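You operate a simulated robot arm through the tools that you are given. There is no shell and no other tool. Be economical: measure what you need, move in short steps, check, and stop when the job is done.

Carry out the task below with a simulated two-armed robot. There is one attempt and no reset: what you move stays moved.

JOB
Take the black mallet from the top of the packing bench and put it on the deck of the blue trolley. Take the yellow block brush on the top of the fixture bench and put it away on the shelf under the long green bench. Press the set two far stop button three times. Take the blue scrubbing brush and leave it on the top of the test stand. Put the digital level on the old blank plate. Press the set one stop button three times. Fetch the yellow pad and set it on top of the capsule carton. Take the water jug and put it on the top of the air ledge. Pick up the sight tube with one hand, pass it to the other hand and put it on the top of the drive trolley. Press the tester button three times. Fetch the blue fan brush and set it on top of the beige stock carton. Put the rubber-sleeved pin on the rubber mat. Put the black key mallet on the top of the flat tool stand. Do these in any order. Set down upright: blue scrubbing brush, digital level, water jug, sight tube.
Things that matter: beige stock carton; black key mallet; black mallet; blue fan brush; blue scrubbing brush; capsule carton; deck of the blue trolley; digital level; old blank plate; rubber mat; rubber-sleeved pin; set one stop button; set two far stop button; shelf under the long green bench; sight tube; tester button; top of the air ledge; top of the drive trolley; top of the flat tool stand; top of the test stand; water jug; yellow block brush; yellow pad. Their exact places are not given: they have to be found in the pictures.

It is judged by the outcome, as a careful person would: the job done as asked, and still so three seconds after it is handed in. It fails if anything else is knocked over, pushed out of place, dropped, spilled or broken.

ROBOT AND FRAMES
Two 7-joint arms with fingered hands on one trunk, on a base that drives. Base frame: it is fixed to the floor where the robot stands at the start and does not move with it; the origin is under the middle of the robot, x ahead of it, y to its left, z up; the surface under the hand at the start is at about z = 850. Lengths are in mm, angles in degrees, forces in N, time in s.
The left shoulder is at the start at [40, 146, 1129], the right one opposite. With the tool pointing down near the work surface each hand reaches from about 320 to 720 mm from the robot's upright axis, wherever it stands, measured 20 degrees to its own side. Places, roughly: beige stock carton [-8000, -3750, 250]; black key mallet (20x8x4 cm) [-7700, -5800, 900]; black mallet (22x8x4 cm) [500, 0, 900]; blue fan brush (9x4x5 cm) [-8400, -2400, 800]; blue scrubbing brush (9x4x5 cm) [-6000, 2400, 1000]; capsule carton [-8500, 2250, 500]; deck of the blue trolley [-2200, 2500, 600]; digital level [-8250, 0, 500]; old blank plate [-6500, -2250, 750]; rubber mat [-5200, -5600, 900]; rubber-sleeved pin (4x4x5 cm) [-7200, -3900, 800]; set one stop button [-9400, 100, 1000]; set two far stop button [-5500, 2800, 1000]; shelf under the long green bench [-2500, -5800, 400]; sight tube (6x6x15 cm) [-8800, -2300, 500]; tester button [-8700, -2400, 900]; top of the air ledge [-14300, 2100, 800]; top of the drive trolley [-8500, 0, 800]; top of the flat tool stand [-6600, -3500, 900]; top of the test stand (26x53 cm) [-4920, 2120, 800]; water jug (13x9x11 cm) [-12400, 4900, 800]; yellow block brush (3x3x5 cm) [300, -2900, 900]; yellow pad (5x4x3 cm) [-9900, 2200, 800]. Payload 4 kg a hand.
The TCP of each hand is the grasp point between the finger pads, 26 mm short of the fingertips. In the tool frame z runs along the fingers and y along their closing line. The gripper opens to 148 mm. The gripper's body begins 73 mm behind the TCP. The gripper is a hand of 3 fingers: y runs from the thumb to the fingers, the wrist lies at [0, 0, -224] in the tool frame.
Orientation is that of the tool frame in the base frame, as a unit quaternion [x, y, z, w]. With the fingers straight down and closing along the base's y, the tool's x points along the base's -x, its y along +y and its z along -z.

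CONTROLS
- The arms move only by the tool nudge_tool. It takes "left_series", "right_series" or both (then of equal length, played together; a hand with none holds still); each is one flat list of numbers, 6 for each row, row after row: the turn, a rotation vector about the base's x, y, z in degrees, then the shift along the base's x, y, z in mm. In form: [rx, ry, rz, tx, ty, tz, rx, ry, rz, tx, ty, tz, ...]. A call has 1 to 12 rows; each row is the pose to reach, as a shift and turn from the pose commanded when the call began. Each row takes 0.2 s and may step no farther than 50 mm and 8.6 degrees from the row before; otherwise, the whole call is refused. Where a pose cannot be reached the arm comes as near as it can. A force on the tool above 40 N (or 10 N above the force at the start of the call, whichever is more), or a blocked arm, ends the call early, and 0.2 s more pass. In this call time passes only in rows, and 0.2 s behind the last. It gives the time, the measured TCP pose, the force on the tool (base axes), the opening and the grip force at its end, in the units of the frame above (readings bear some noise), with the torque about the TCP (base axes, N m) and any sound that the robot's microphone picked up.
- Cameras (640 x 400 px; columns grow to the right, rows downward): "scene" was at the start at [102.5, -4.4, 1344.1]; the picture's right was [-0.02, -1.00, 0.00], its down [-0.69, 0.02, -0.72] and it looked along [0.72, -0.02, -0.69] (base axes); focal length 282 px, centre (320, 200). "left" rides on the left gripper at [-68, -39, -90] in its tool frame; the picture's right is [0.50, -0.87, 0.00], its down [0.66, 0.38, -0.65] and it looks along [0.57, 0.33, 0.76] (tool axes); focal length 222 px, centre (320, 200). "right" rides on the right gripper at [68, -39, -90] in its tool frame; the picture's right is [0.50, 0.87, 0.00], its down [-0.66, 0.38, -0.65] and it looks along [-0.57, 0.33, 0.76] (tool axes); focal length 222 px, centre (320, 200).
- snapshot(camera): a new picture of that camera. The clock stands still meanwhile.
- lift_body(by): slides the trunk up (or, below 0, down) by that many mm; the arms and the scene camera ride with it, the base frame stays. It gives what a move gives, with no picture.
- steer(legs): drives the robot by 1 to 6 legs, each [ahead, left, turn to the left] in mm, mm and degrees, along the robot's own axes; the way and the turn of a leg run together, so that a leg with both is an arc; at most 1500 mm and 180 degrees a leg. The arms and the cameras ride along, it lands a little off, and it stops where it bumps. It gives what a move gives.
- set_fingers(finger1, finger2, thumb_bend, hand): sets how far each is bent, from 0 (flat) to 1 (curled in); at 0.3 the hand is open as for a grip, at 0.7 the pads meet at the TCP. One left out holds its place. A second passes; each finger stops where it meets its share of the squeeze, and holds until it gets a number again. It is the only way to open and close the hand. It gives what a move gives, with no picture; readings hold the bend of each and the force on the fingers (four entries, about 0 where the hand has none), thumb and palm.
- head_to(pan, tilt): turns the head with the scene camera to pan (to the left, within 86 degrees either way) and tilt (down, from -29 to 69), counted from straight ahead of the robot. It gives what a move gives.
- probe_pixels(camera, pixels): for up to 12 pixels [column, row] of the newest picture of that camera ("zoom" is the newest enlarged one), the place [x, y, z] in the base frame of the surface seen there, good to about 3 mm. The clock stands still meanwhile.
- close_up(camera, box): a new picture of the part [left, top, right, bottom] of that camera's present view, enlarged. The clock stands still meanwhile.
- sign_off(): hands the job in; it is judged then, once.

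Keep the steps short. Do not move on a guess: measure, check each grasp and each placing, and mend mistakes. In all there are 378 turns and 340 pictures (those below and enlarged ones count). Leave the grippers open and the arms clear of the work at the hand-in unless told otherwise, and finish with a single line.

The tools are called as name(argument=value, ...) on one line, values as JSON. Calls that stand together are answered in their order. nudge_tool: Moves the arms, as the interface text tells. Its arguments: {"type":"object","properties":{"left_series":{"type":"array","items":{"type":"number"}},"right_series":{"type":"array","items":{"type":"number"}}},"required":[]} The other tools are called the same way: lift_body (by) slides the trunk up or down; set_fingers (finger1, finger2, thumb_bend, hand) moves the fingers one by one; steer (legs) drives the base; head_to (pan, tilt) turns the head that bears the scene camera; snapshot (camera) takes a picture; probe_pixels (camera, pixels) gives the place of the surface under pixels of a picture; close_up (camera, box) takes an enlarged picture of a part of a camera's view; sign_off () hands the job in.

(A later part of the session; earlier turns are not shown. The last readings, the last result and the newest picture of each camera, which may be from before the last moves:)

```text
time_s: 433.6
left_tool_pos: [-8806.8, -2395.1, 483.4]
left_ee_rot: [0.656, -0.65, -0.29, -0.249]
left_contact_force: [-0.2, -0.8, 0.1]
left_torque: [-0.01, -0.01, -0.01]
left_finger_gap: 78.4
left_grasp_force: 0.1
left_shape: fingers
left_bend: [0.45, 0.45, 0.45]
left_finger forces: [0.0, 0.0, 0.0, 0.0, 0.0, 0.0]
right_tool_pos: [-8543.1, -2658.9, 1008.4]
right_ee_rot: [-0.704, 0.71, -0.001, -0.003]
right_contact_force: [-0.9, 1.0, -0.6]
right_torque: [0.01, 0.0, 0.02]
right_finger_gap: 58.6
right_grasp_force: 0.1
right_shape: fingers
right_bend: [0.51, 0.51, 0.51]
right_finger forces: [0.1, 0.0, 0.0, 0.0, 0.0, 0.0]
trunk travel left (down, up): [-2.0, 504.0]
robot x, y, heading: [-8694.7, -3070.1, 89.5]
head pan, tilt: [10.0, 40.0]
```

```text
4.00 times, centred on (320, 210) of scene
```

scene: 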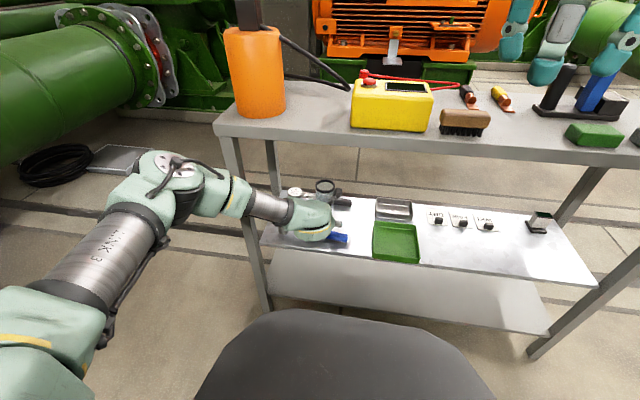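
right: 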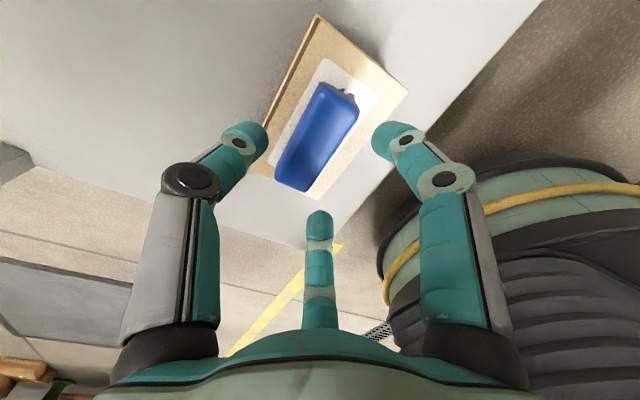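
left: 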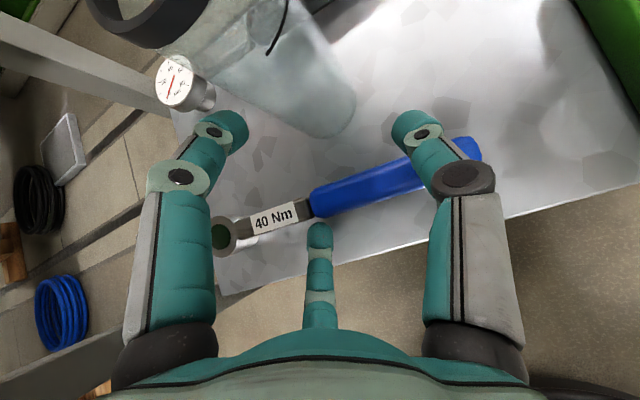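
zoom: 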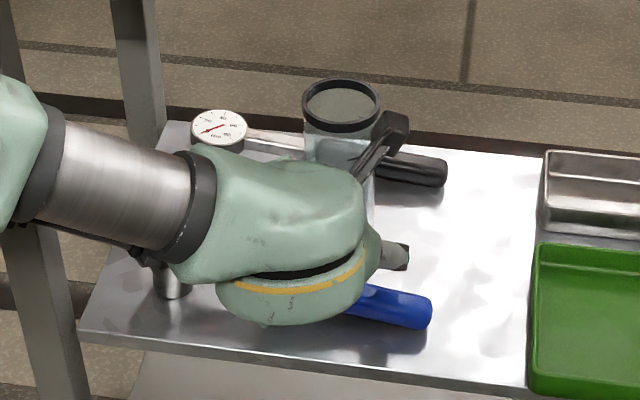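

The tube axis is at (-8803,-2312), radius ≈28. The blue handle's top is at z 446, so I'll go in at z 488 with x -8814, moving straight forward.

nudge_tool(left_series=[0, 0, 0, -7, 0, 6, 0, 0, 0, -7, 30, 6, 0, 0, 0, -7, 60, 6, 0, 0, 0, -7, 84, 6])

snapshot(camera="left")

close_up(camera="scene", box=[260, 160, 380, 260])

```text
time_s: 434.6
left_tool_pos: [-8814.2, -2310.9, 487.8]
left_ee_rot: [0.656, -0.651, -0.289, -0.249]
left_contact_force: [-0.2, -1.5, -0.2]
left_torque: [-0.02, 0.03, 0.04]
left_finger_gap: 78.4
left_grasp_force: 0.7
left_shape: fingers
left_bend: [0.45, 0.44, 0.45]
left_finger forces: [0.0, 0.6, 0.0, 0.0, 0.0, 0.1]
right_tool_pos: [-8543.9, -2659.2, 1007.9]
right_ee_rot: [-0.704, 0.71, 0.0, -0.004]
right_contact_force: [0.5, 0.3, 0.4]
right_torque: [0.01, -0.02, -0.01]
right_finger_gap: 58.5
right_grasp_force: 0.1
right_shape: fingers
right_bend: [0.51, 0.51, 0.51]
right_finger forces: [0.0, 0.1, 0.1, 0.0, 0.0, 0.0]
trunk travel left (down, up): [-2.0, 504.0]
robot x, y, heading: [-8693.9, -3074.0, 89.6]
head pan, tilt: [10.0, 40.0]
```

```text
220 pictures are left
```

left: 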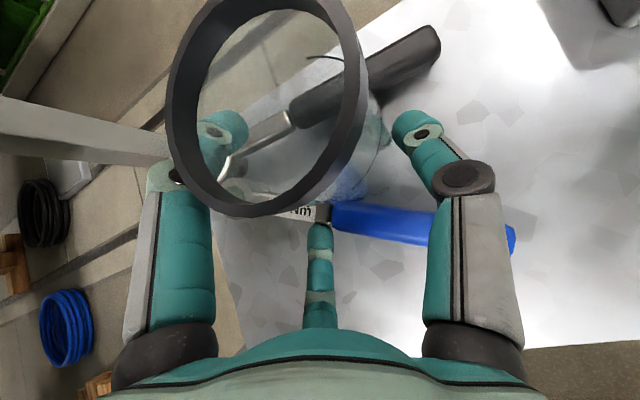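

```text
4.00 times, centred on (320, 210) of scene
```

zoom: 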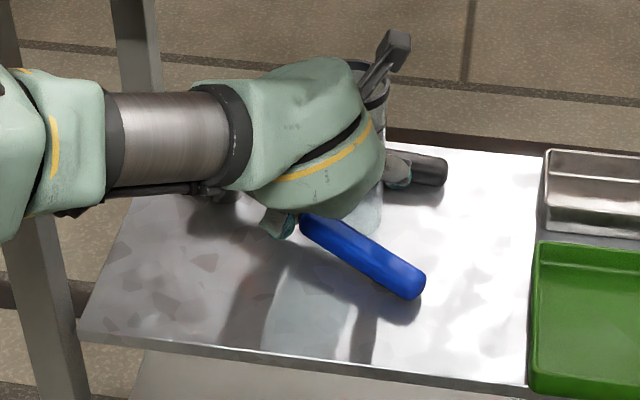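

My lower finger nudged the blue wrench round a bit; I'll put it back afterwards. The tube itself is between the digits, so I'll close gently now.

set_fingers(hand="left", finger1=0.72, finger2=0.72, thumb_bend=0.72)

snapshot(camera="left")

```text
time_s: 435.6
left_tool_pos: [-8814.3, -2311.3, 487.5]
left_ee_rot: [0.656, -0.651, -0.289, -0.248]
left_contact_force: [0.8, -0.3, -2.6]
left_torque: [-0.08, -0.08, -0.05]
left_finger_gap: 51.6
left_grasp_force: 19.9
left_shape: fingers
left_bend: [0.5, 0.53, 0.59]
left_finger forces: [16.2, 6.1, 0.0, 0.0, 16.5, 0.1]
right_tool_pos: [-8544.1, -2657.6, 1008.6]
right_ee_rot: [-0.704, 0.711, 0.0, -0.004]
right_contact_force: [1.1, -0.4, -0.3]
right_torque: [-0.02, 0.02, 0.0]
right_finger_gap: 58.3
right_grasp_force: 0.0
right_shape: fingers
right_bend: [0.51, 0.51, 0.51]
right_finger forces: [0.0, 0.0, 0.0, 0.1, 0.1, 0.0]
trunk travel left (down, up): [-2.0, 504.0]
robot x, y, heading: [-8696.8, -3071.9, 89.4]
head pan, tilt: [10.0, 40.0]
```

```text
218 pictures are left
```

left: 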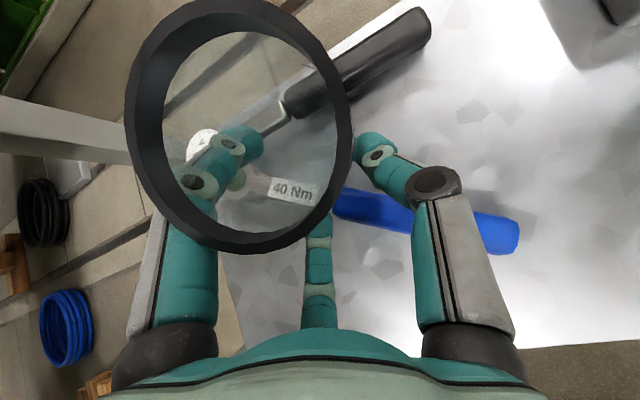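

The tube is gripped (16/6/16.5 N). I'll lift 40 mm and check.

nudge_tool(left_series=[0, 0, 0, 0, 0, 20, 0, 0, 0, 0, 0, 45])

close_up(camera="scene", box=[240, 130, 420, 270])

```text
time_s: 436.2
left_tool_pos: [-8815.1, -2310.3, 535.5]
left_ee_rot: [0.656, -0.651, -0.29, -0.249]
left_contact_force: [0.3, -0.3, -1.0]
left_torque: [-0.01, -0.03, -0.02]
left_finger_gap: 51.2
left_grasp_force: 16.9
left_shape: fingers
left_bend: [0.5, 0.61, 0.61]
left_finger forces: [16.2, 0.7, 0.0, 0.0, 16.5, 0.0]
right_tool_pos: [-8544.4, -2659.0, 1008.4]
right_ee_rot: [-0.704, 0.71, 0.0, -0.002]
right_contact_force: [0.3, 0.4, 0.0]
right_torque: [0.01, 0.02, 0.01]
right_finger_gap: 58.4
right_grasp_force: 0.0
right_shape: fingers
right_bend: [0.51, 0.51, 0.51]
right_finger forces: [0.0, 0.0, 0.0, 0.1, 0.0, 0.0]
trunk travel left (down, up): [-2.0, 504.0]
robot x, y, heading: [-8693.5, -3073.9, 89.4]
head pan, tilt: [10.0, 40.0]
```

```text
2.86 times, centred on (330, 200) of scene
```

zoom: 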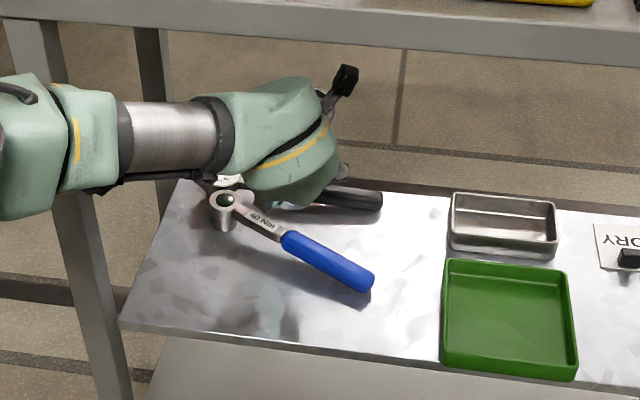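

The tube lifted, but finger 2 has little load. I'll check the hold.

snapshot(camera="left")

set_fingers(hand="left", finger2=0.78)

probe_pixels(camera="zoom", pixels=[[225, 198], [225, 215], [255, 220], [285, 240], [330, 265], [368, 288]])

```text
216 pictures are left
```

left: 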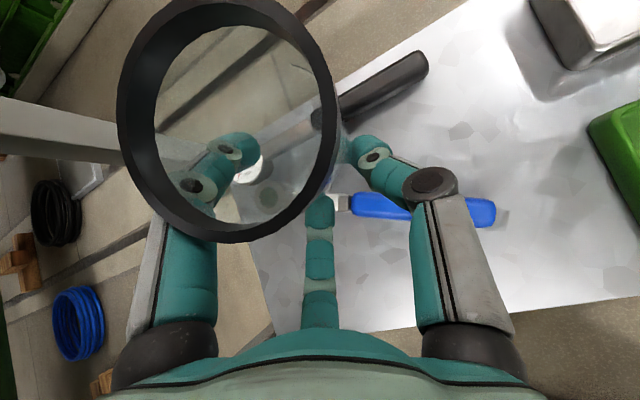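

```text
time_s: 437.2
left_tool_pos: [-8814.3, -2310.6, 534.1]
left_ee_rot: [0.656, -0.651, -0.289, -0.249]
left_contact_force: [0.4, -0.3, -0.5]
left_torque: [-0.05, 0.01, -0.03]
left_finger_gap: 51.2
left_grasp_force: 18.8
left_shape: fingers
left_bend: [0.49, 0.64, 0.61]
left_finger forces: [15.4, 7.1, 0.0, 0.0, 16.1, 0.0]
right_tool_pos: [-8543.6, -2658.1, 1007.9]
right_ee_rot: [-0.704, 0.71, -0.002, -0.003]
right_contact_force: [0.0, 0.0, -0.2]
right_torque: [0.01, -0.02, 0.04]
right_finger_gap: 58.5
right_grasp_force: 0.0
right_shape: fingers
right_bend: [0.51, 0.51, 0.51]
right_finger forces: [0.1, 0.0, 0.0, 0.0, 0.0, 0.0]
trunk travel left (down, up): [-2.0, 504.0]
robot x, y, heading: [-8693.1, -3075.6, 89.3]
head pan, tilt: [10.0, 40.0]
```

```text
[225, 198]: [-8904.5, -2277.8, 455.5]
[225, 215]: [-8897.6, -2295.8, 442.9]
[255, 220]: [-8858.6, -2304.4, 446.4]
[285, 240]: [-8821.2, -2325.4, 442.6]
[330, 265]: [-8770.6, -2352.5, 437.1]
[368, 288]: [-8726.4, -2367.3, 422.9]
```

Now finger 2 shares the load. I'll reverse out of the shelf, raise the trunk, and bring the tube closer to my centre for the hand-over.

steer(legs=[[-350, 0, 0]])

lift_body(by=200)

nudge_tool(left_series=[0, 0, 0, 18, -35, 0, 0, 0, 0, 36, -70, 0, 0, 0, 0, 54, -105, 0, 0, 0, 0, 72, -140, 0, 0, 0, 0, 85, -175, 0])

head_to(pan=0, tilt=40)

snapshot(camera="scene")

snapshot(camera="left")

```text
time_s: 439.6
left_tool_pos: [-8813.7, -2669.8, 534.8]
left_ee_rot: [0.654, -0.653, -0.288, -0.25]
left_contact_force: [-0.1, -0.1, -0.2]
left_torque: [-0.05, 0.01, -0.02]
left_finger_gap: 51.2
left_grasp_force: 19.6
left_shape: fingers
left_bend: [0.49, 0.64, 0.61]
left_finger forces: [15.4, 7.1, 0.0, 0.1, 16.1, 0.0]
right_tool_pos: [-8546.6, -3020.9, 1008.7]
right_ee_rot: [-0.701, 0.713, -0.001, -0.002]
right_contact_force: [0.7, -1.2, 0.4]
right_torque: [0.03, 0.01, -0.02]
right_finger_gap: 58.3
right_grasp_force: 0.0
right_shape: fingers
right_bend: [0.51, 0.51, 0.51]
right_finger forces: [0.0, 0.0, 0.0, 0.1, 0.1, 0.0]
trunk travel left (down, up): [-2.0, 504.0]
robot x, y, heading: [-8696.7, -3431.9, 89.0]
head pan, tilt: [10.0, 40.0]
```

```text
time_s: 441.7
left_tool_pos: [-8814.9, -2669.6, 733.3]
left_ee_rot: [-0.653, 0.654, 0.288, 0.25]
left_contact_force: [-0.1, -0.7, -0.1]
left_torque: [0.03, 0.03, 0.02]
left_finger_gap: 51.2
left_grasp_force: 19.4
left_shape: fingers
left_bend: [0.49, 0.64, 0.61]
left_finger forces: [15.2, 7.1, 0.0, 0.0, 16.1, 0.0]
right_tool_pos: [-8545.2, -3018.7, 1208.7]
right_ee_rot: [-0.701, 0.713, -0.002, -0.004]
right_contact_force: [0.0, -0.1, 0.2]
right_torque: [-0.02, -0.01, -0.01]
right_finger_gap: 58.4
right_grasp_force: 0.1
right_shape: fingers
right_bend: [0.51, 0.51, 0.51]
right_finger forces: [0.0, 0.0, 0.1, 0.0, 0.0, 0.0]
trunk travel left (down, up): [-202.0, 304.0]
robot x, y, heading: [-8700.2, -3434.9, 89.0]
head pan, tilt: [10.0, 40.0]
```

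```text
time_s: 442.9
left_tool_pos: [-8730.6, -2846.0, 733.4]
left_ee_rot: [0.654, -0.653, -0.289, -0.25]
left_contact_force: [0.2, -0.4, -1.0]
left_torque: [-0.03, -0.02, 0.0]
left_finger_gap: 51.4
left_grasp_force: 18.7
left_shape: fingers
left_bend: [0.49, 0.64, 0.61]
left_finger forces: [14.7, 7.0, 0.0, 0.0, 15.6, 0.0]
right_tool_pos: [-8543.7, -3020.1, 1207.7]
right_ee_rot: [-0.701, 0.713, 0.001, -0.004]
right_contact_force: [-0.5, 0.4, 0.6]
right_torque: [0.01, -0.01, -0.02]
right_finger_gap: 58.5
right_grasp_force: 0.0
right_shape: fingers
right_bend: [0.51, 0.51, 0.51]
right_finger forces: [0.2, 0.1, 0.0, 0.0, 0.0, 0.0]
trunk travel left (down, up): [-202.0, 304.0]
robot x, y, heading: [-8699.8, -3435.6, 89.0]
head pan, tilt: [10.0, 40.0]
```

```text
time_s: 443.6
left_tool_pos: [-8730.0, -2845.8, 732.9]
left_ee_rot: [-0.653, 0.654, 0.288, 0.251]
left_contact_force: [-0.2, 0.1, 0.2]
left_torque: [-0.04, -0.01, -0.02]
left_finger_gap: 50.9
left_grasp_force: 18.7
left_shape: fingers
left_bend: [0.49, 0.64, 0.61]
left_finger forces: [14.9, 7.0, 0.1, 0.0, 15.6, 0.0]
right_tool_pos: [-8546.0, -3018.9, 1209.0]
right_ee_rot: [-0.702, 0.712, -0.001, -0.003]
right_contact_force: [-0.2, 0.2, 0.6]
right_torque: [-0.01, -0.05, 0.02]
right_finger_gap: 58.4
right_grasp_force: 0.1
right_shape: fingers
right_bend: [0.51, 0.51, 0.51]
right_finger forces: [0.0, 0.1, 0.1, 0.0, 0.0, 0.1]
trunk travel left (down, up): [-202.0, 304.0]
robot x, y, heading: [-8697.3, -3432.4, 88.8]
head pan, tilt: [0.0, 40.0]
```

```text
215 pictures are left
```

scene: 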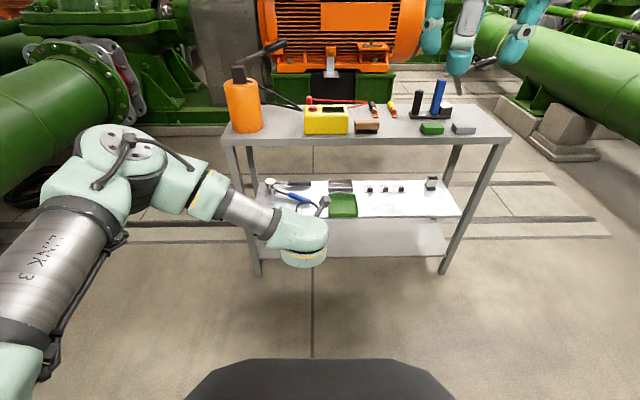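

```text
214 pictures are left
```

left: 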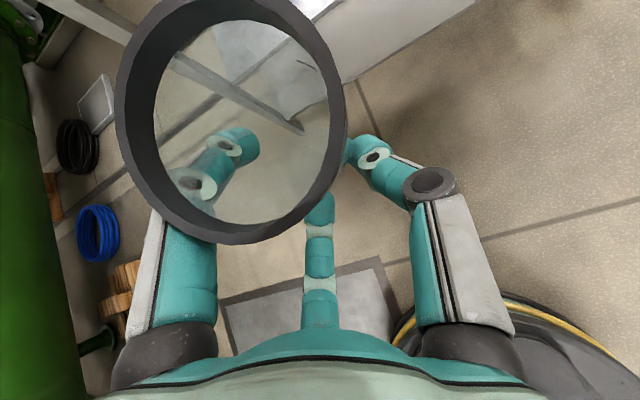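

I'll measure the ring position in the hand camera to place the right hand over it.

probe_pixels(camera="left", pixels=[[128, 110], [180, 22], [260, 8], [325, 60], [340, 140], [300, 205], [235, 235], [165, 200], [230, 130]])

close_up(camera="scene", box=[240, 160, 380, 280])

```text
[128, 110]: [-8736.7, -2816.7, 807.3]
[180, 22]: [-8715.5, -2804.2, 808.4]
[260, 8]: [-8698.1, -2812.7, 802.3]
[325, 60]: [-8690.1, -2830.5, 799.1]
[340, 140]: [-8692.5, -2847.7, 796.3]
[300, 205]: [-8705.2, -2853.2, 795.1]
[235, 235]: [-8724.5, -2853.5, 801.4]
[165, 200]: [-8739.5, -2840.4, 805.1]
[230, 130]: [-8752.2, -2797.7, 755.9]
```

```text
3.33 times, centred on (310, 220) of scene
```

zoom: 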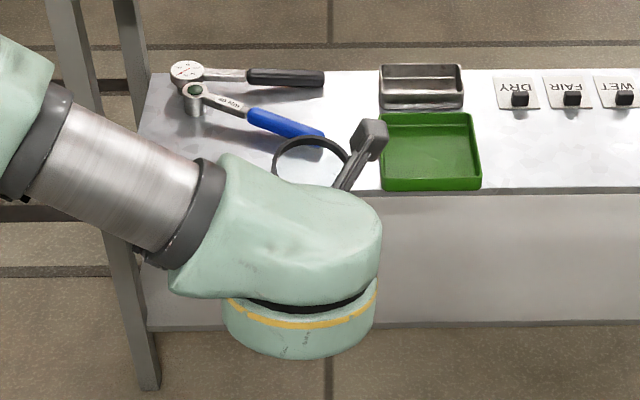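

The tube leans about 13° forward. I'll rotate the left hand +13° about x to straighten it, and turn and open the right hand for a top grip clear of the left camera.

set_fingers(hand="right", finger1=0.42, finger2=0.42, thumb_bend=0.42)

nudge_tool(left_series=[4, 0, 0, 0, 0, 0, 8, 0, 0, 0, 0, 0, 13, 0, 0, 0, 0, 0, 13, 0, 0, 0, 0, 0], right_series=[0, 0, 4, -35, 30, 0, 0, 0, 8, -70, 60, 0, 0, 0, 13, -100, 90, -10, 0, 0, 13, -130, 125, -20])

snapshot(camera="left")

snapshot(camera="right")

probe_pixels(camera="left", pixels=[[128, 110], [180, 22], [260, 8], [325, 60], [340, 140], [300, 205], [235, 235], [165, 200]])

```text
time_s: 444.6
left_tool_pos: [-8730.2, -2845.7, 731.9]
left_ee_rot: [-0.653, 0.654, 0.288, 0.251]
left_contact_force: [-0.1, 0.3, -1.2]
left_torque: [-0.03, 0.01, -0.01]
left_finger_gap: 51.3
left_grasp_force: 18.7
left_shape: fingers
left_bend: [0.49, 0.64, 0.61]
left_finger forces: [14.8, 6.9, 0.0, 0.1, 15.6, 0.0]
right_tool_pos: [-8546.2, -3020.0, 1208.6]
right_ee_rot: [-0.701, 0.713, 0.0, -0.003]
right_contact_force: [-0.6, -0.2, 0.5]
right_torque: [0.02, 0.01, 0.02]
right_finger_gap: 87.9
right_grasp_force: 0.1
right_shape: fingers
right_bend: [0.42, 0.42, 0.42]
right_finger forces: [0.1, 0.0, 0.0, 0.0, 0.0, 0.0]
trunk travel left (down, up): [-202.0, 304.0]
robot x, y, heading: [-8697.5, -3433.3, 89.2]
head pan, tilt: [0.0, 40.0]
```

```text
time_s: 445.6
left_tool_pos: [-8706.4, -2831.5, 752.3]
left_ee_rot: [0.627, -0.616, -0.359, -0.314]
left_contact_force: [-0.3, -0.3, -0.9]
left_torque: [-0.01, -0.02, 0.0]
left_finger_gap: 51.1
left_grasp_force: 18.6
left_shape: fingers
left_bend: [0.49, 0.64, 0.61]
left_finger forces: [14.6, 6.9, 0.0, 0.0, 15.3, 0.1]
left hand out of reach, approached as far as the arm can: row 2, 3, 4
right_tool_pos: [-8672.2, -2910.8, 1188.7]
right_ee_rot: [0.779, -0.627, 0.001, 0.004]
right_contact_force: [0.7, -1.1, -0.4]
right_torque: [0.01, 0.0, -0.01]
right_finger_gap: 88.5
right_grasp_force: 0.0
right_shape: fingers
right_bend: [0.42, 0.42, 0.42]
right_finger forces: [0.0, 0.1, 0.0, 0.0, 0.1, 0.0]
right hand out of reach, approached as far as the arm can: row 4
trunk travel left (down, up): [-202.0, 304.0]
robot x, y, heading: [-8697.0, -3433.4, 88.9]
head pan, tilt: [0.0, 40.0]
```

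```text
212 pictures are left
```

left: 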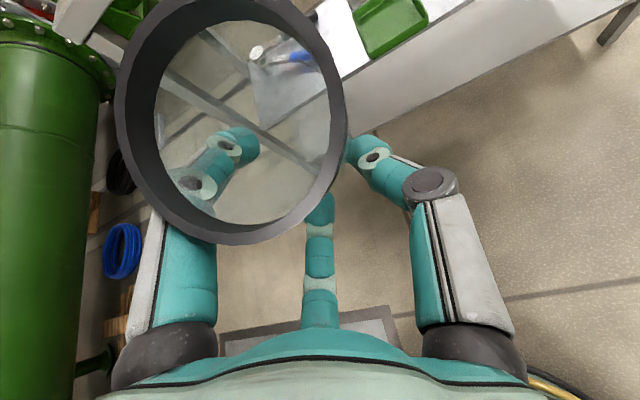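

```text
211 pictures are left
```

right: 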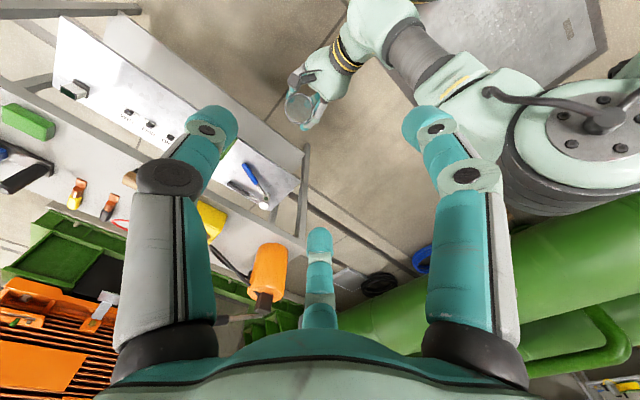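

```text
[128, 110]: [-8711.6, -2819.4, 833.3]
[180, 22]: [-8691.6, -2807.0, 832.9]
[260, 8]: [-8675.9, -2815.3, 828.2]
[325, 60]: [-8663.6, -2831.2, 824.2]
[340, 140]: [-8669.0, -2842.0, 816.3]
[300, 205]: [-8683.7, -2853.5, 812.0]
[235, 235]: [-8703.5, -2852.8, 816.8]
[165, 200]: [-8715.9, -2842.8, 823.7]
```

I'll check the tube's true tilt from the scene camera.

head_to(pan=0, tilt=50)

snapshot(camera="scene")

close_up(camera="right", box=[260, 40, 380, 150])

```text
time_s: 446.4
left_tool_pos: [-8703.7, -2833.9, 752.6]
left_ee_rot: [0.626, -0.617, -0.358, -0.313]
left_contact_force: [0.2, -0.1, 0.1]
left_torque: [-0.01, -0.02, -0.02]
left_finger_gap: 51.2
left_grasp_force: 18.7
left_shape: fingers
left_bend: [0.49, 0.64, 0.61]
left_finger forces: [14.6, 7.0, 0.1, 0.0, 15.5, 0.1]
right_tool_pos: [-8670.4, -2912.4, 1190.0]
right_ee_rot: [0.778, -0.628, -0.001, 0.004]
right_contact_force: [0.4, 0.0, -1.7]
right_torque: [0.0, 0.01, -0.01]
right_finger_gap: 88.4
right_grasp_force: 0.0
right_shape: fingers
right_bend: [0.42, 0.42, 0.42]
right_finger forces: [0.0, 0.0, 0.0, 0.1, 0.0, 0.1]
trunk travel left (down, up): [-202.0, 304.0]
robot x, y, heading: [-8697.0, -3432.3, 89.0]
head pan, tilt: [0.0, 50.0]
```

```text
210 pictures are left
```

scene: 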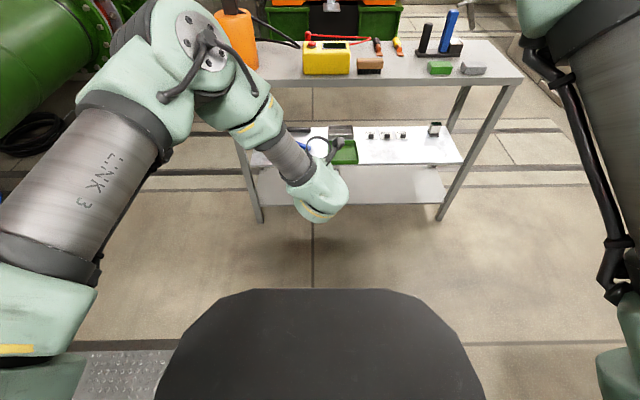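

```text
3.64 times, centred on (320, 95) of right
```

zoom: 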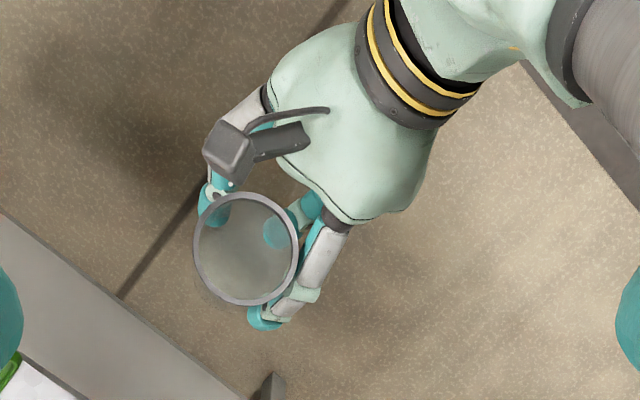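

close_up(camera="scene", box=[270, 110, 390, 230])

probe_pixels(camera="right", pixels=[[290, 94], [314, 108], [310, 95], [300, 121], [286, 108], [299, 109]])

```text
3.33 times, centred on (330, 170) of scene
```

zoom: 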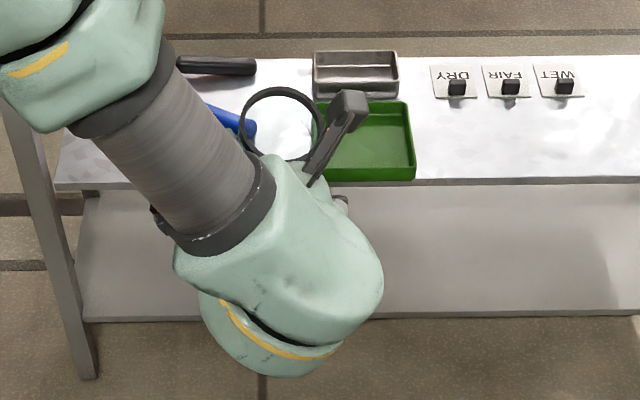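

```text
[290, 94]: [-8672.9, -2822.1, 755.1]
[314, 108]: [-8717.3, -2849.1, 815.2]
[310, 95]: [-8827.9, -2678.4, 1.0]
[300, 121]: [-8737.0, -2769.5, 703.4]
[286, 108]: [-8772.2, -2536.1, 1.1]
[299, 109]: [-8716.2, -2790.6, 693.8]
```

The tube actually leans toward me and my palm is too near its top for a hand-over. The long table is empty, so I'll set the tube there and take a better low grip. First I'll back away west of the table end and raise the trunk.

lift_body(by=170)

steer(legs=[[-300, 0, 0], [0, 190, 0], [0, 0, -89]])

head_to(pan=5, tilt=40)

snapshot(camera="scene")

```text
time_s: 448.3
left_tool_pos: [-8703.3, -2834.3, 920.7]
left_ee_rot: [0.626, -0.617, -0.359, -0.314]
left_contact_force: [0.4, 0.1, 0.1]
left_torque: [0.01, 0.01, 0.01]
left_finger_gap: 51.1
left_grasp_force: 18.3
left_shape: fingers
left_bend: [0.49, 0.64, 0.61]
left_finger forces: [14.7, 7.0, 0.0, 0.1, 15.4, 0.1]
right_tool_pos: [-8670.0, -2912.0, 1358.9]
right_ee_rot: [0.778, -0.629, 0.001, 0.003]
right_contact_force: [-0.4, 0.5, 0.5]
right_torque: [0.0, -0.02, -0.01]
right_finger_gap: 88.5
right_grasp_force: 0.1
right_shape: fingers
right_bend: [0.42, 0.42, 0.42]
right_finger forces: [0.0, 0.2, 0.0, 0.0, 0.1, 0.0]
trunk travel left (down, up): [-372.0, 134.0]
robot x, y, heading: [-8700.1, -3435.8, 89.1]
head pan, tilt: [0.0, 50.0]
```

```text
time_s: 455.2
left_tool_pos: [-8296.3, -3696.0, 921.1]
left_ee_rot: [-0.027, 0.879, 0.043, 0.475]
left_contact_force: [-0.8, 0.0, -0.8]
left_torque: [0.01, -0.01, 0.0]
left_finger_gap: 50.9
left_grasp_force: 17.8
left_shape: fingers
left_bend: [0.49, 0.64, 0.61]
left_finger forces: [13.6, 6.6, 0.1, 0.0, 15.3, 0.0]
right_tool_pos: [-8373.0, -3733.5, 1358.3]
right_ee_rot: [-0.129, 0.992, 0.001, -0.003]
right_contact_force: [-0.7, -0.2, -0.6]
right_torque: [0.0, -0.01, 0.02]
right_finger_gap: 88.3
right_grasp_force: 0.1
right_shape: fingers
right_bend: [0.42, 0.42, 0.42]
right_finger forces: [0.0, 0.0, 0.1, 0.0, 0.0, 0.1]
trunk travel left (down, up): [-372.0, 134.0]
robot x, y, heading: [-8896.2, -3730.5, 2.1]
head pan, tilt: [0.0, 50.0]
```

```text
time_s: 455.9
left_tool_pos: [-8297.2, -3696.3, 922.4]
left_ee_rot: [-0.027, 0.878, 0.044, 0.475]
left_contact_force: [0.2, 0.3, -1.2]
left_torque: [0.01, 0.04, 0.04]
left_finger_gap: 50.7
left_grasp_force: 17.5
left_shape: fingers
left_bend: [0.49, 0.64, 0.61]
left_finger forces: [13.7, 6.6, 0.0, 0.0, 15.1, 0.1]
right_tool_pos: [-8372.4, -3734.1, 1358.7]
right_ee_rot: [-0.129, 0.992, 0.002, -0.003]
right_contact_force: [-0.3, -0.2, 0.4]
right_torque: [0.0, 0.02, -0.02]
right_finger_gap: 88.2
right_grasp_force: 0.1
right_shape: fingers
right_bend: [0.42, 0.42, 0.42]
right_finger forces: [0.1, 0.0, 0.0, 0.0, 0.1, 0.0]
trunk travel left (down, up): [-372.0, 134.0]
robot x, y, heading: [-8893.2, -3729.5, 1.7]
head pan, tilt: [5.0, 40.0]
```

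```text
207 pictures are left
```

scene: 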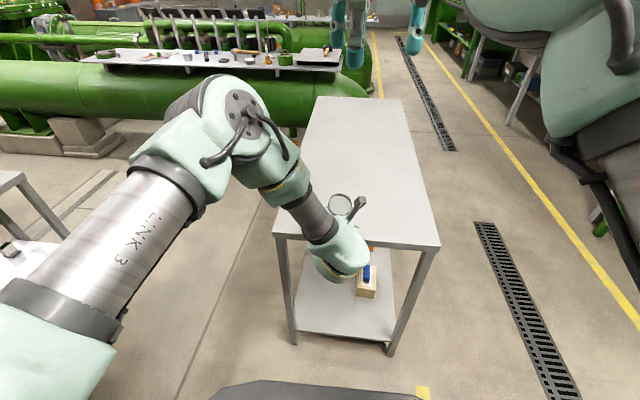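

I'll drive 140 mm so the tube is over the table end, and pitch the hand back 20° to straighten the tube.

steer(legs=[[150, 0, 0]])

nudge_tool(left_series=[0, 7, 0, 0, 0, 0, 0, 14, 0, 0, 0, 0, 0, 20, 0, 0, 0, 0])

close_up(camera="scene", box=[270, 160, 450, 310])

snapshot(camera="right")

```text
time_s: 457.3
left_tool_pos: [-8147.1, -3691.0, 923.2]
left_ee_rot: [-0.027, 0.878, 0.044, 0.475]
left_contact_force: [-0.3, -0.1, -0.3]
left_torque: [0.01, 0.04, -0.01]
left_finger_gap: 51.3
left_grasp_force: 17.3
left_shape: fingers
left_bend: [0.49, 0.64, 0.61]
left_finger forces: [13.7, 6.5, 0.0, 0.0, 15.3, 0.0]
right_tool_pos: [-8224.1, -3728.7, 1360.0]
right_ee_rot: [-0.129, 0.992, 0.002, -0.001]
right_contact_force: [0.6, 0.5, 0.7]
right_torque: [-0.03, -0.01, -0.01]
right_finger_gap: 88.4
right_grasp_force: 0.1
right_shape: fingers
right_bend: [0.42, 0.42, 0.42]
right_finger forces: [0.1, 0.0, 0.0, 0.0, 0.0, 0.0]
trunk travel left (down, up): [-372.0, 134.0]
robot x, y, heading: [-8744.7, -3725.4, 2.0]
head pan, tilt: [5.0, 40.0]
```

```text
time_s: 458.1
left_tool_pos: [-8143.9, -3690.7, 920.3]
left_ee_rot: [-0.019, 0.948, 0.048, 0.314]
left_contact_force: [-0.5, 0.1, -1.2]
left_torque: [0.0, 0.04, 0.0]
left_finger_gap: 50.9
left_grasp_force: 17.7
left_shape: fingers
left_bend: [0.49, 0.65, 0.61]
left_finger forces: [13.3, 6.6, 0.0, 0.0, 15.2, 0.0]
right_tool_pos: [-8221.4, -3729.5, 1359.0]
right_ee_rot: [-0.13, 0.992, 0.001, -0.003]
right_contact_force: [0.3, 0.5, -0.1]
right_torque: [-0.04, 0.0, 0.0]
right_finger_gap: 88.1
right_grasp_force: 0.0
right_shape: fingers
right_bend: [0.42, 0.42, 0.42]
right_finger forces: [0.0, 0.1, 0.0, 0.0, 0.0, 0.0]
trunk travel left (down, up): [-372.0, 134.0]
robot x, y, heading: [-8745.3, -3720.5, 1.9]
head pan, tilt: [5.0, 40.0]
```

```text
2.67 times, centred on (360, 235) of scene
```

zoom: 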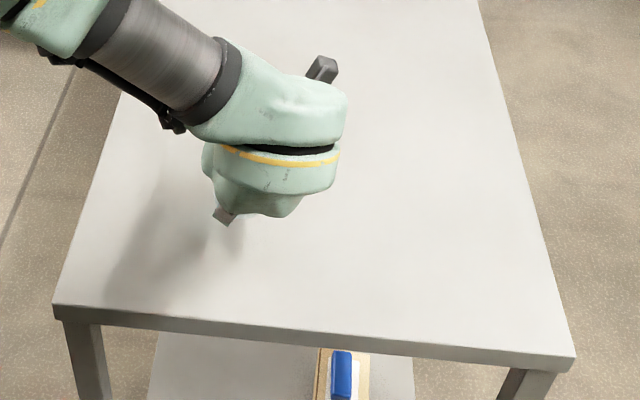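

```text
205 pictures are left
```

right: 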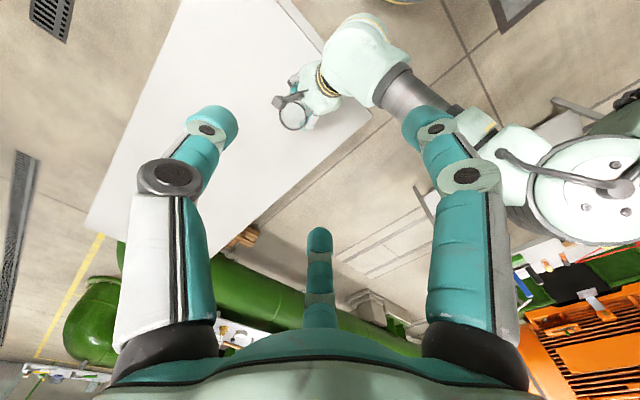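

The tube should be near upright over the table. I'll lower until it touches.

nudge_tool(left_series=[0, 0, 0, 0, 0, -20, 0, 0, 0, 0, 0, -32])

close_up(camera="right", box=[240, 40, 380, 160])

snapshot(camera="left")

```text
time_s: 458.7
left_tool_pos: [-8144.5, -3691.6, 889.2]
left_ee_rot: [-0.019, 0.947, 0.047, 0.316]
left_contact_force: [0.2, 0.0, -0.4]
left_torque: [0.0, 0.05, 0.02]
left_finger_gap: 51.1
left_grasp_force: 17.4
left_shape: fingers
left_bend: [0.49, 0.65, 0.61]
left_finger forces: [13.4, 6.5, 0.0, 0.0, 15.0, 0.0]
right_tool_pos: [-8220.3, -3728.0, 1358.1]
right_ee_rot: [-0.129, 0.992, 0.002, -0.003]
right_contact_force: [0.7, -0.1, 0.1]
right_torque: [0.01, 0.0, 0.0]
right_finger_gap: 88.6
right_grasp_force: 0.2
right_shape: fingers
right_bend: [0.42, 0.42, 0.42]
right_finger forces: [0.0, 0.0, 0.0, 0.0, 0.0, 0.1]
trunk travel left (down, up): [-372.0, 134.0]
robot x, y, heading: [-8744.4, -3726.3, 2.0]
head pan, tilt: [5.0, 40.0]
```

```text
3.33 times, centred on (310, 100) of right
```

zoom: 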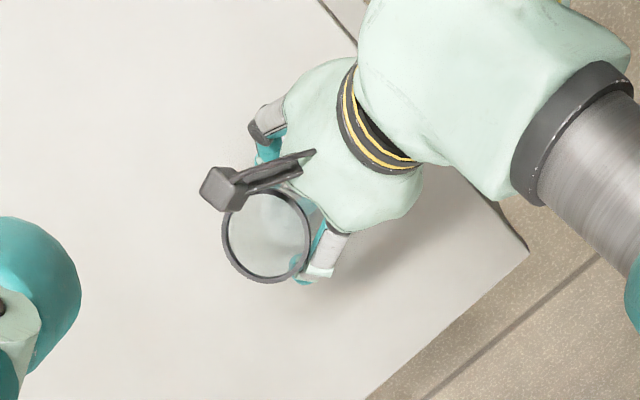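

```text
203 pictures are left
```

left: 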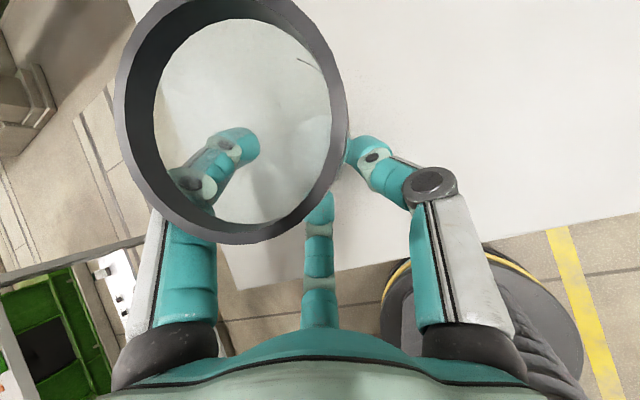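

probe_pixels(camera="left", pixels=[[155, 110], [160, 105], [240, 19], [325, 60], [331, 130], [290, 205], [250, 224], [190, 200], [160, 60]])

nudge_tool(left_series=[0, 0, 0, 0, 0, -6, 0, 0, 0, 0, 0, -12])

```text
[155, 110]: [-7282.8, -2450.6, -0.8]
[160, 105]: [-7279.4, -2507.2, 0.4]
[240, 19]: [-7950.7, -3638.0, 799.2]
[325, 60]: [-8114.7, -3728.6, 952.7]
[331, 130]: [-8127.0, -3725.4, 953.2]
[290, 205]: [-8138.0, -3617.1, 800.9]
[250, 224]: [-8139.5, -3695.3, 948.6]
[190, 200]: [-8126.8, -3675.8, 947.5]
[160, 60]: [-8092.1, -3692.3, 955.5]
```

```text
time_s: 459.3
left_tool_pos: [-8145.0, -3690.1, 877.1]
left_ee_rot: [-0.019, 0.948, 0.048, 0.314]
left_contact_force: [0.1, 0.4, -0.6]
left_torque: [0.03, 0.03, -0.01]
left_finger_gap: 50.9
left_grasp_force: 16.9
left_shape: fingers
left_bend: [0.49, 0.65, 0.61]
left_finger forces: [13.3, 6.5, 0.0, 0.0, 15.1, 0.0]
right_tool_pos: [-8221.0, -3728.3, 1358.6]
right_ee_rot: [-0.131, 0.991, 0.002, -0.003]
right_contact_force: [-0.4, 0.0, -0.6]
right_torque: [0.01, -0.02, -0.01]
right_finger_gap: 88.5
right_grasp_force: 0.0
right_shape: fingers
right_bend: [0.42, 0.42, 0.42]
right_finger forces: [0.0, 0.0, 0.0, 0.1, 0.1, 0.1]
trunk travel left (down, up): [-372.0, 134.0]
robot x, y, heading: [-8746.0, -3723.4, 1.9]
head pan, tilt: [5.0, 40.0]
```

The rim is tilted about 8–10°. I'll correct that and ease down to contact.

nudge_tool(left_series=[3, 4, 0, 0, 0, 0, 6, 8, 0, 0, 0, 0, 6, 8, 0, 0, 0, -4, 6, 8, 0, 0, 0, -8])

snapshot(camera="left")

probe_pixels(camera="left", pixels=[[325, 60], [331, 130], [250, 226], [190, 202], [158, 60], [245, 12], [200, 35]])

```text
time_s: 460.3
left_tool_pos: [-8146.8, -3690.1, 872.8]
left_ee_rot: [0.001, 0.963, 0.097, 0.251]
left_contact_force: [-2.5, -0.3, 17.6]
left_torque: [-0.07, -0.59, 0.0]
left_finger_gap: 50.1
left_grasp_force: 17.0
left_shape: fingers
left_bend: [0.48, 0.67, 0.65]
left_finger forces: [16.9, 4.4, 0.1, 0.1, 12.8, 0.0]
right_tool_pos: [-8226.4, -3728.2, 1360.4]
right_ee_rot: [-0.13, 0.992, 0.001, 0.0]
right_contact_force: [-0.7, 0.1, 0.0]
right_torque: [0.02, 0.01, 0.0]
right_finger_gap: 88.3
right_grasp_force: 0.1
right_shape: fingers
right_bend: [0.42, 0.42, 0.42]
right_finger forces: [0.0, 0.0, 0.0, 0.1, 0.0, 0.0]
trunk travel left (down, up): [-372.0, 134.0]
robot x, y, heading: [-8746.8, -3724.1, 1.7]
head pan, tilt: [5.0, 40.0]
```

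```text
202 pictures are left
```

left: 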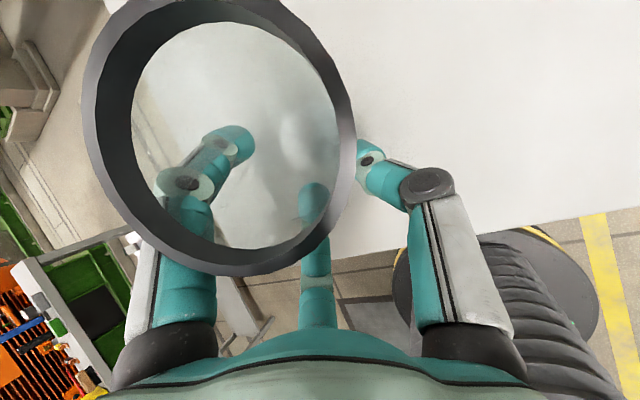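

```text
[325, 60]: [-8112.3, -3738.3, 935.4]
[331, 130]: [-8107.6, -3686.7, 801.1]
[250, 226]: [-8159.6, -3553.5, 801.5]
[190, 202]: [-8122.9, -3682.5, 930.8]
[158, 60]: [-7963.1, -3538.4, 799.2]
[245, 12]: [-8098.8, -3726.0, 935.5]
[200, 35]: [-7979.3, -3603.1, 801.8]
```

The tube is touching the table. I'll ease up 3 mm, open the fingers, and look.

nudge_tool(left_series=[0, 0, 0, 0, 0, 4])

set_fingers(hand="left", finger1=0.42, finger2=0.42, thumb_bend=0.42)

snapshot(camera="left")

close_up(camera="right", box=[240, 40, 380, 160])

```text
time_s: 460.7
left_tool_pos: [-8145.3, -3691.0, 871.2]
left_ee_rot: [0.001, 0.964, 0.099, 0.247]
left_contact_force: [-1.2, -0.6, 4.3]
left_torque: [-0.07, -0.07, -0.02]
left_finger_gap: 49.9
left_grasp_force: 17.6
left_shape: fingers
left_bend: [0.48, 0.71, 0.65]
left_finger forces: [14.6, 5.0, 0.0, 0.1, 14.7, 0.1]
right_tool_pos: [-8222.7, -3728.5, 1360.2]
right_ee_rot: [-0.129, 0.992, 0.002, -0.002]
right_contact_force: [-0.5, 0.1, 0.0]
right_torque: [-0.01, 0.02, 0.0]
right_finger_gap: 88.5
right_grasp_force: 0.0
right_shape: fingers
right_bend: [0.42, 0.42, 0.42]
right_finger forces: [0.0, 0.0, 0.0, 0.0, 0.0, 0.0]
trunk travel left (down, up): [-372.0, 134.0]
robot x, y, heading: [-8746.9, -3726.2, 1.9]
head pan, tilt: [5.0, 40.0]
```

```text
time_s: 461.7
left_tool_pos: [-8144.0, -3690.5, 872.5]
left_ee_rot: [0.0, 0.964, 0.098, 0.249]
left_contact_force: [0.5, -0.3, 0.1]
left_torque: [-0.01, 0.03, 0.04]
left_finger_gap: 88.1
left_grasp_force: 0.0
left_shape: fingers
left_bend: [0.42, 0.42, 0.42]
left_finger forces: [0.0, 0.1, 0.0, 0.0, 0.1, 0.0]
right_tool_pos: [-8222.0, -3729.1, 1357.5]
right_ee_rot: [-0.13, 0.992, 0.002, -0.002]
right_contact_force: [0.2, 0.0, -0.3]
right_torque: [-0.01, 0.03, -0.01]
right_finger_gap: 88.5
right_grasp_force: 0.0
right_shape: fingers
right_bend: [0.42, 0.42, 0.42]
right_finger forces: [0.0, 0.1, 0.1, 0.0, 0.0, 0.1]
trunk travel left (down, up): [-372.0, 134.0]
robot x, y, heading: [-8746.2, -3727.2, 1.8]
head pan, tilt: [5.0, 40.0]
```

```text
201 pictures are left
```

left: 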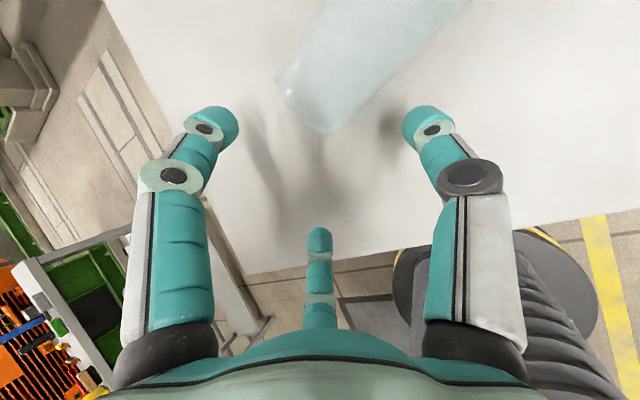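

```text
3.33 times, centred on (310, 100) of right
```

zoom: 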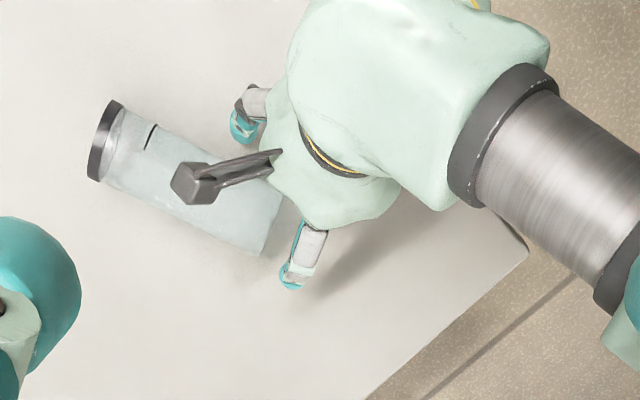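

The tube tipped over as I let go; it's lying on the table and seems unharmed. I'll lift the left hand away and see exactly how it lies.

nudge_tool(left_series=[0, 0, 0, -25, 0, 20, 0, 0, 0, -50, 0, 50, 0, 0, 0, -80, 10, 85, 0, 0, 0, -110, 30, 120])

close_up(camera="right", box=[180, 0, 400, 140])

snapshot(camera="scene")

```text
refused: row 4 steps farther than a row can; nothing moved
```

```text
2.86 times, centred on (290, 70) of right
```

zoom: 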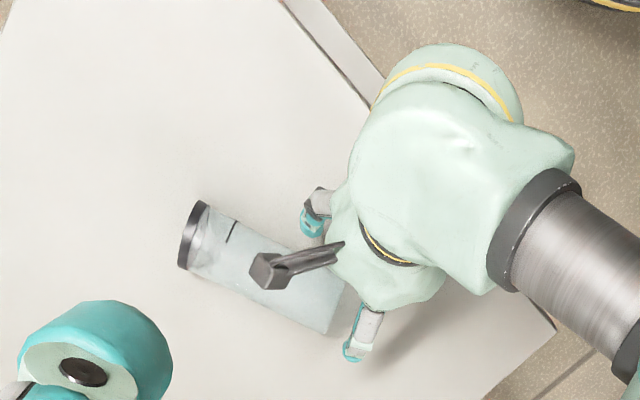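

```text
198 pictures are left
```

scene: 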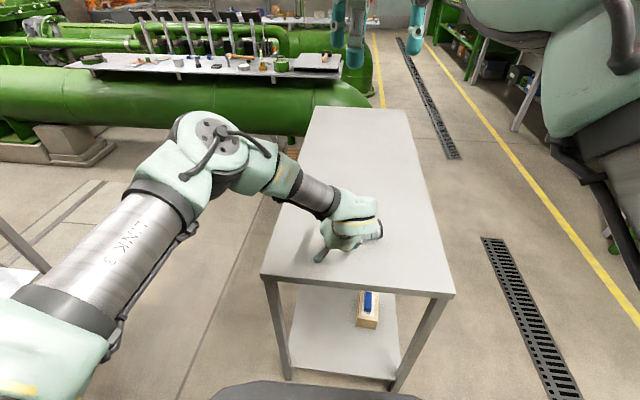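

nudge_tool(left_series=[0, 0, 0, -25, 0, 20, 0, 0, 0, -48, 5, 45, 0, 0, 0, -72, 10, 75, 0, 0, 0, -95, 18, 105, 0, 0, 0, -120, 25, 130])

snapshot(camera="right")

snapshot(camera="scene")

```text
time_s: 462.9
left_tool_pos: [-8267.0, -3669.2, 1002.4]
left_ee_rot: [0.001, 0.963, 0.098, 0.249]
left_contact_force: [0.3, 0.6, -0.1]
left_torque: [0.02, -0.01, 0.01]
left_finger_gap: 88.2
left_grasp_force: 0.0
left_shape: fingers
left_bend: [0.42, 0.42, 0.42]
left_finger forces: [0.0, 0.1, 0.1, 0.0, 0.0, 0.0]
right_tool_pos: [-8223.4, -3727.9, 1358.7]
right_ee_rot: [-0.13, 0.992, 0.002, -0.002]
right_contact_force: [-0.4, -0.3, 0.4]
right_torque: [-0.03, 0.02, 0.02]
right_finger_gap: 88.5
right_grasp_force: 0.0
right_shape: fingers
right_bend: [0.42, 0.42, 0.42]
right_finger forces: [0.1, 0.0, 0.0, 0.1, 0.0, 0.0]
trunk travel left (down, up): [-372.0, 134.0]
robot x, y, heading: [-8746.6, -3723.2, 1.9]
head pan, tilt: [5.0, 40.0]
```

```text
197 pictures are left
```

right: 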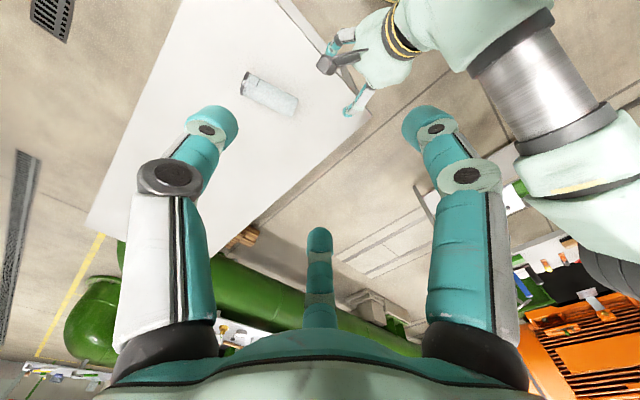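

```text
196 pictures are left
```

scene: 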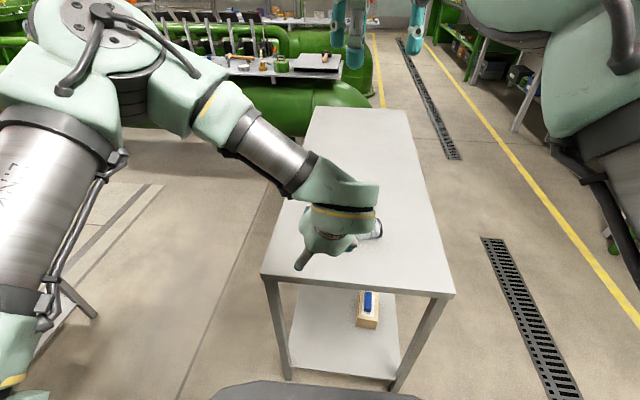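

probe_pixels(camera="right", pixels=[[248, 76], [245, 84], [242, 92], [250, 80], [298, 97], [293, 107], [288, 114], [270, 95], [275, 88], [262, 102]])

close_up(camera="right", box=[210, 50, 330, 140])

```text
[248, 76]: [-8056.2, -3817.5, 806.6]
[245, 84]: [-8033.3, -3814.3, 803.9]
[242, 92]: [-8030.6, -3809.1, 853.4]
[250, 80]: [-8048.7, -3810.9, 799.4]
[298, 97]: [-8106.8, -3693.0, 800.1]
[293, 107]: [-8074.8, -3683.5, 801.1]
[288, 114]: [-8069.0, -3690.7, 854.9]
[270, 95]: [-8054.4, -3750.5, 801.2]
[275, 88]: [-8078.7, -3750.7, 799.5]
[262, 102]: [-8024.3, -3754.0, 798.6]
```

```text
4.44 times, centred on (270, 95) of right
```

zoom: 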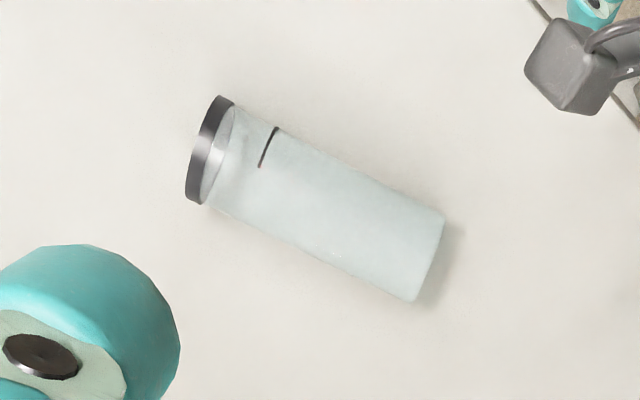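

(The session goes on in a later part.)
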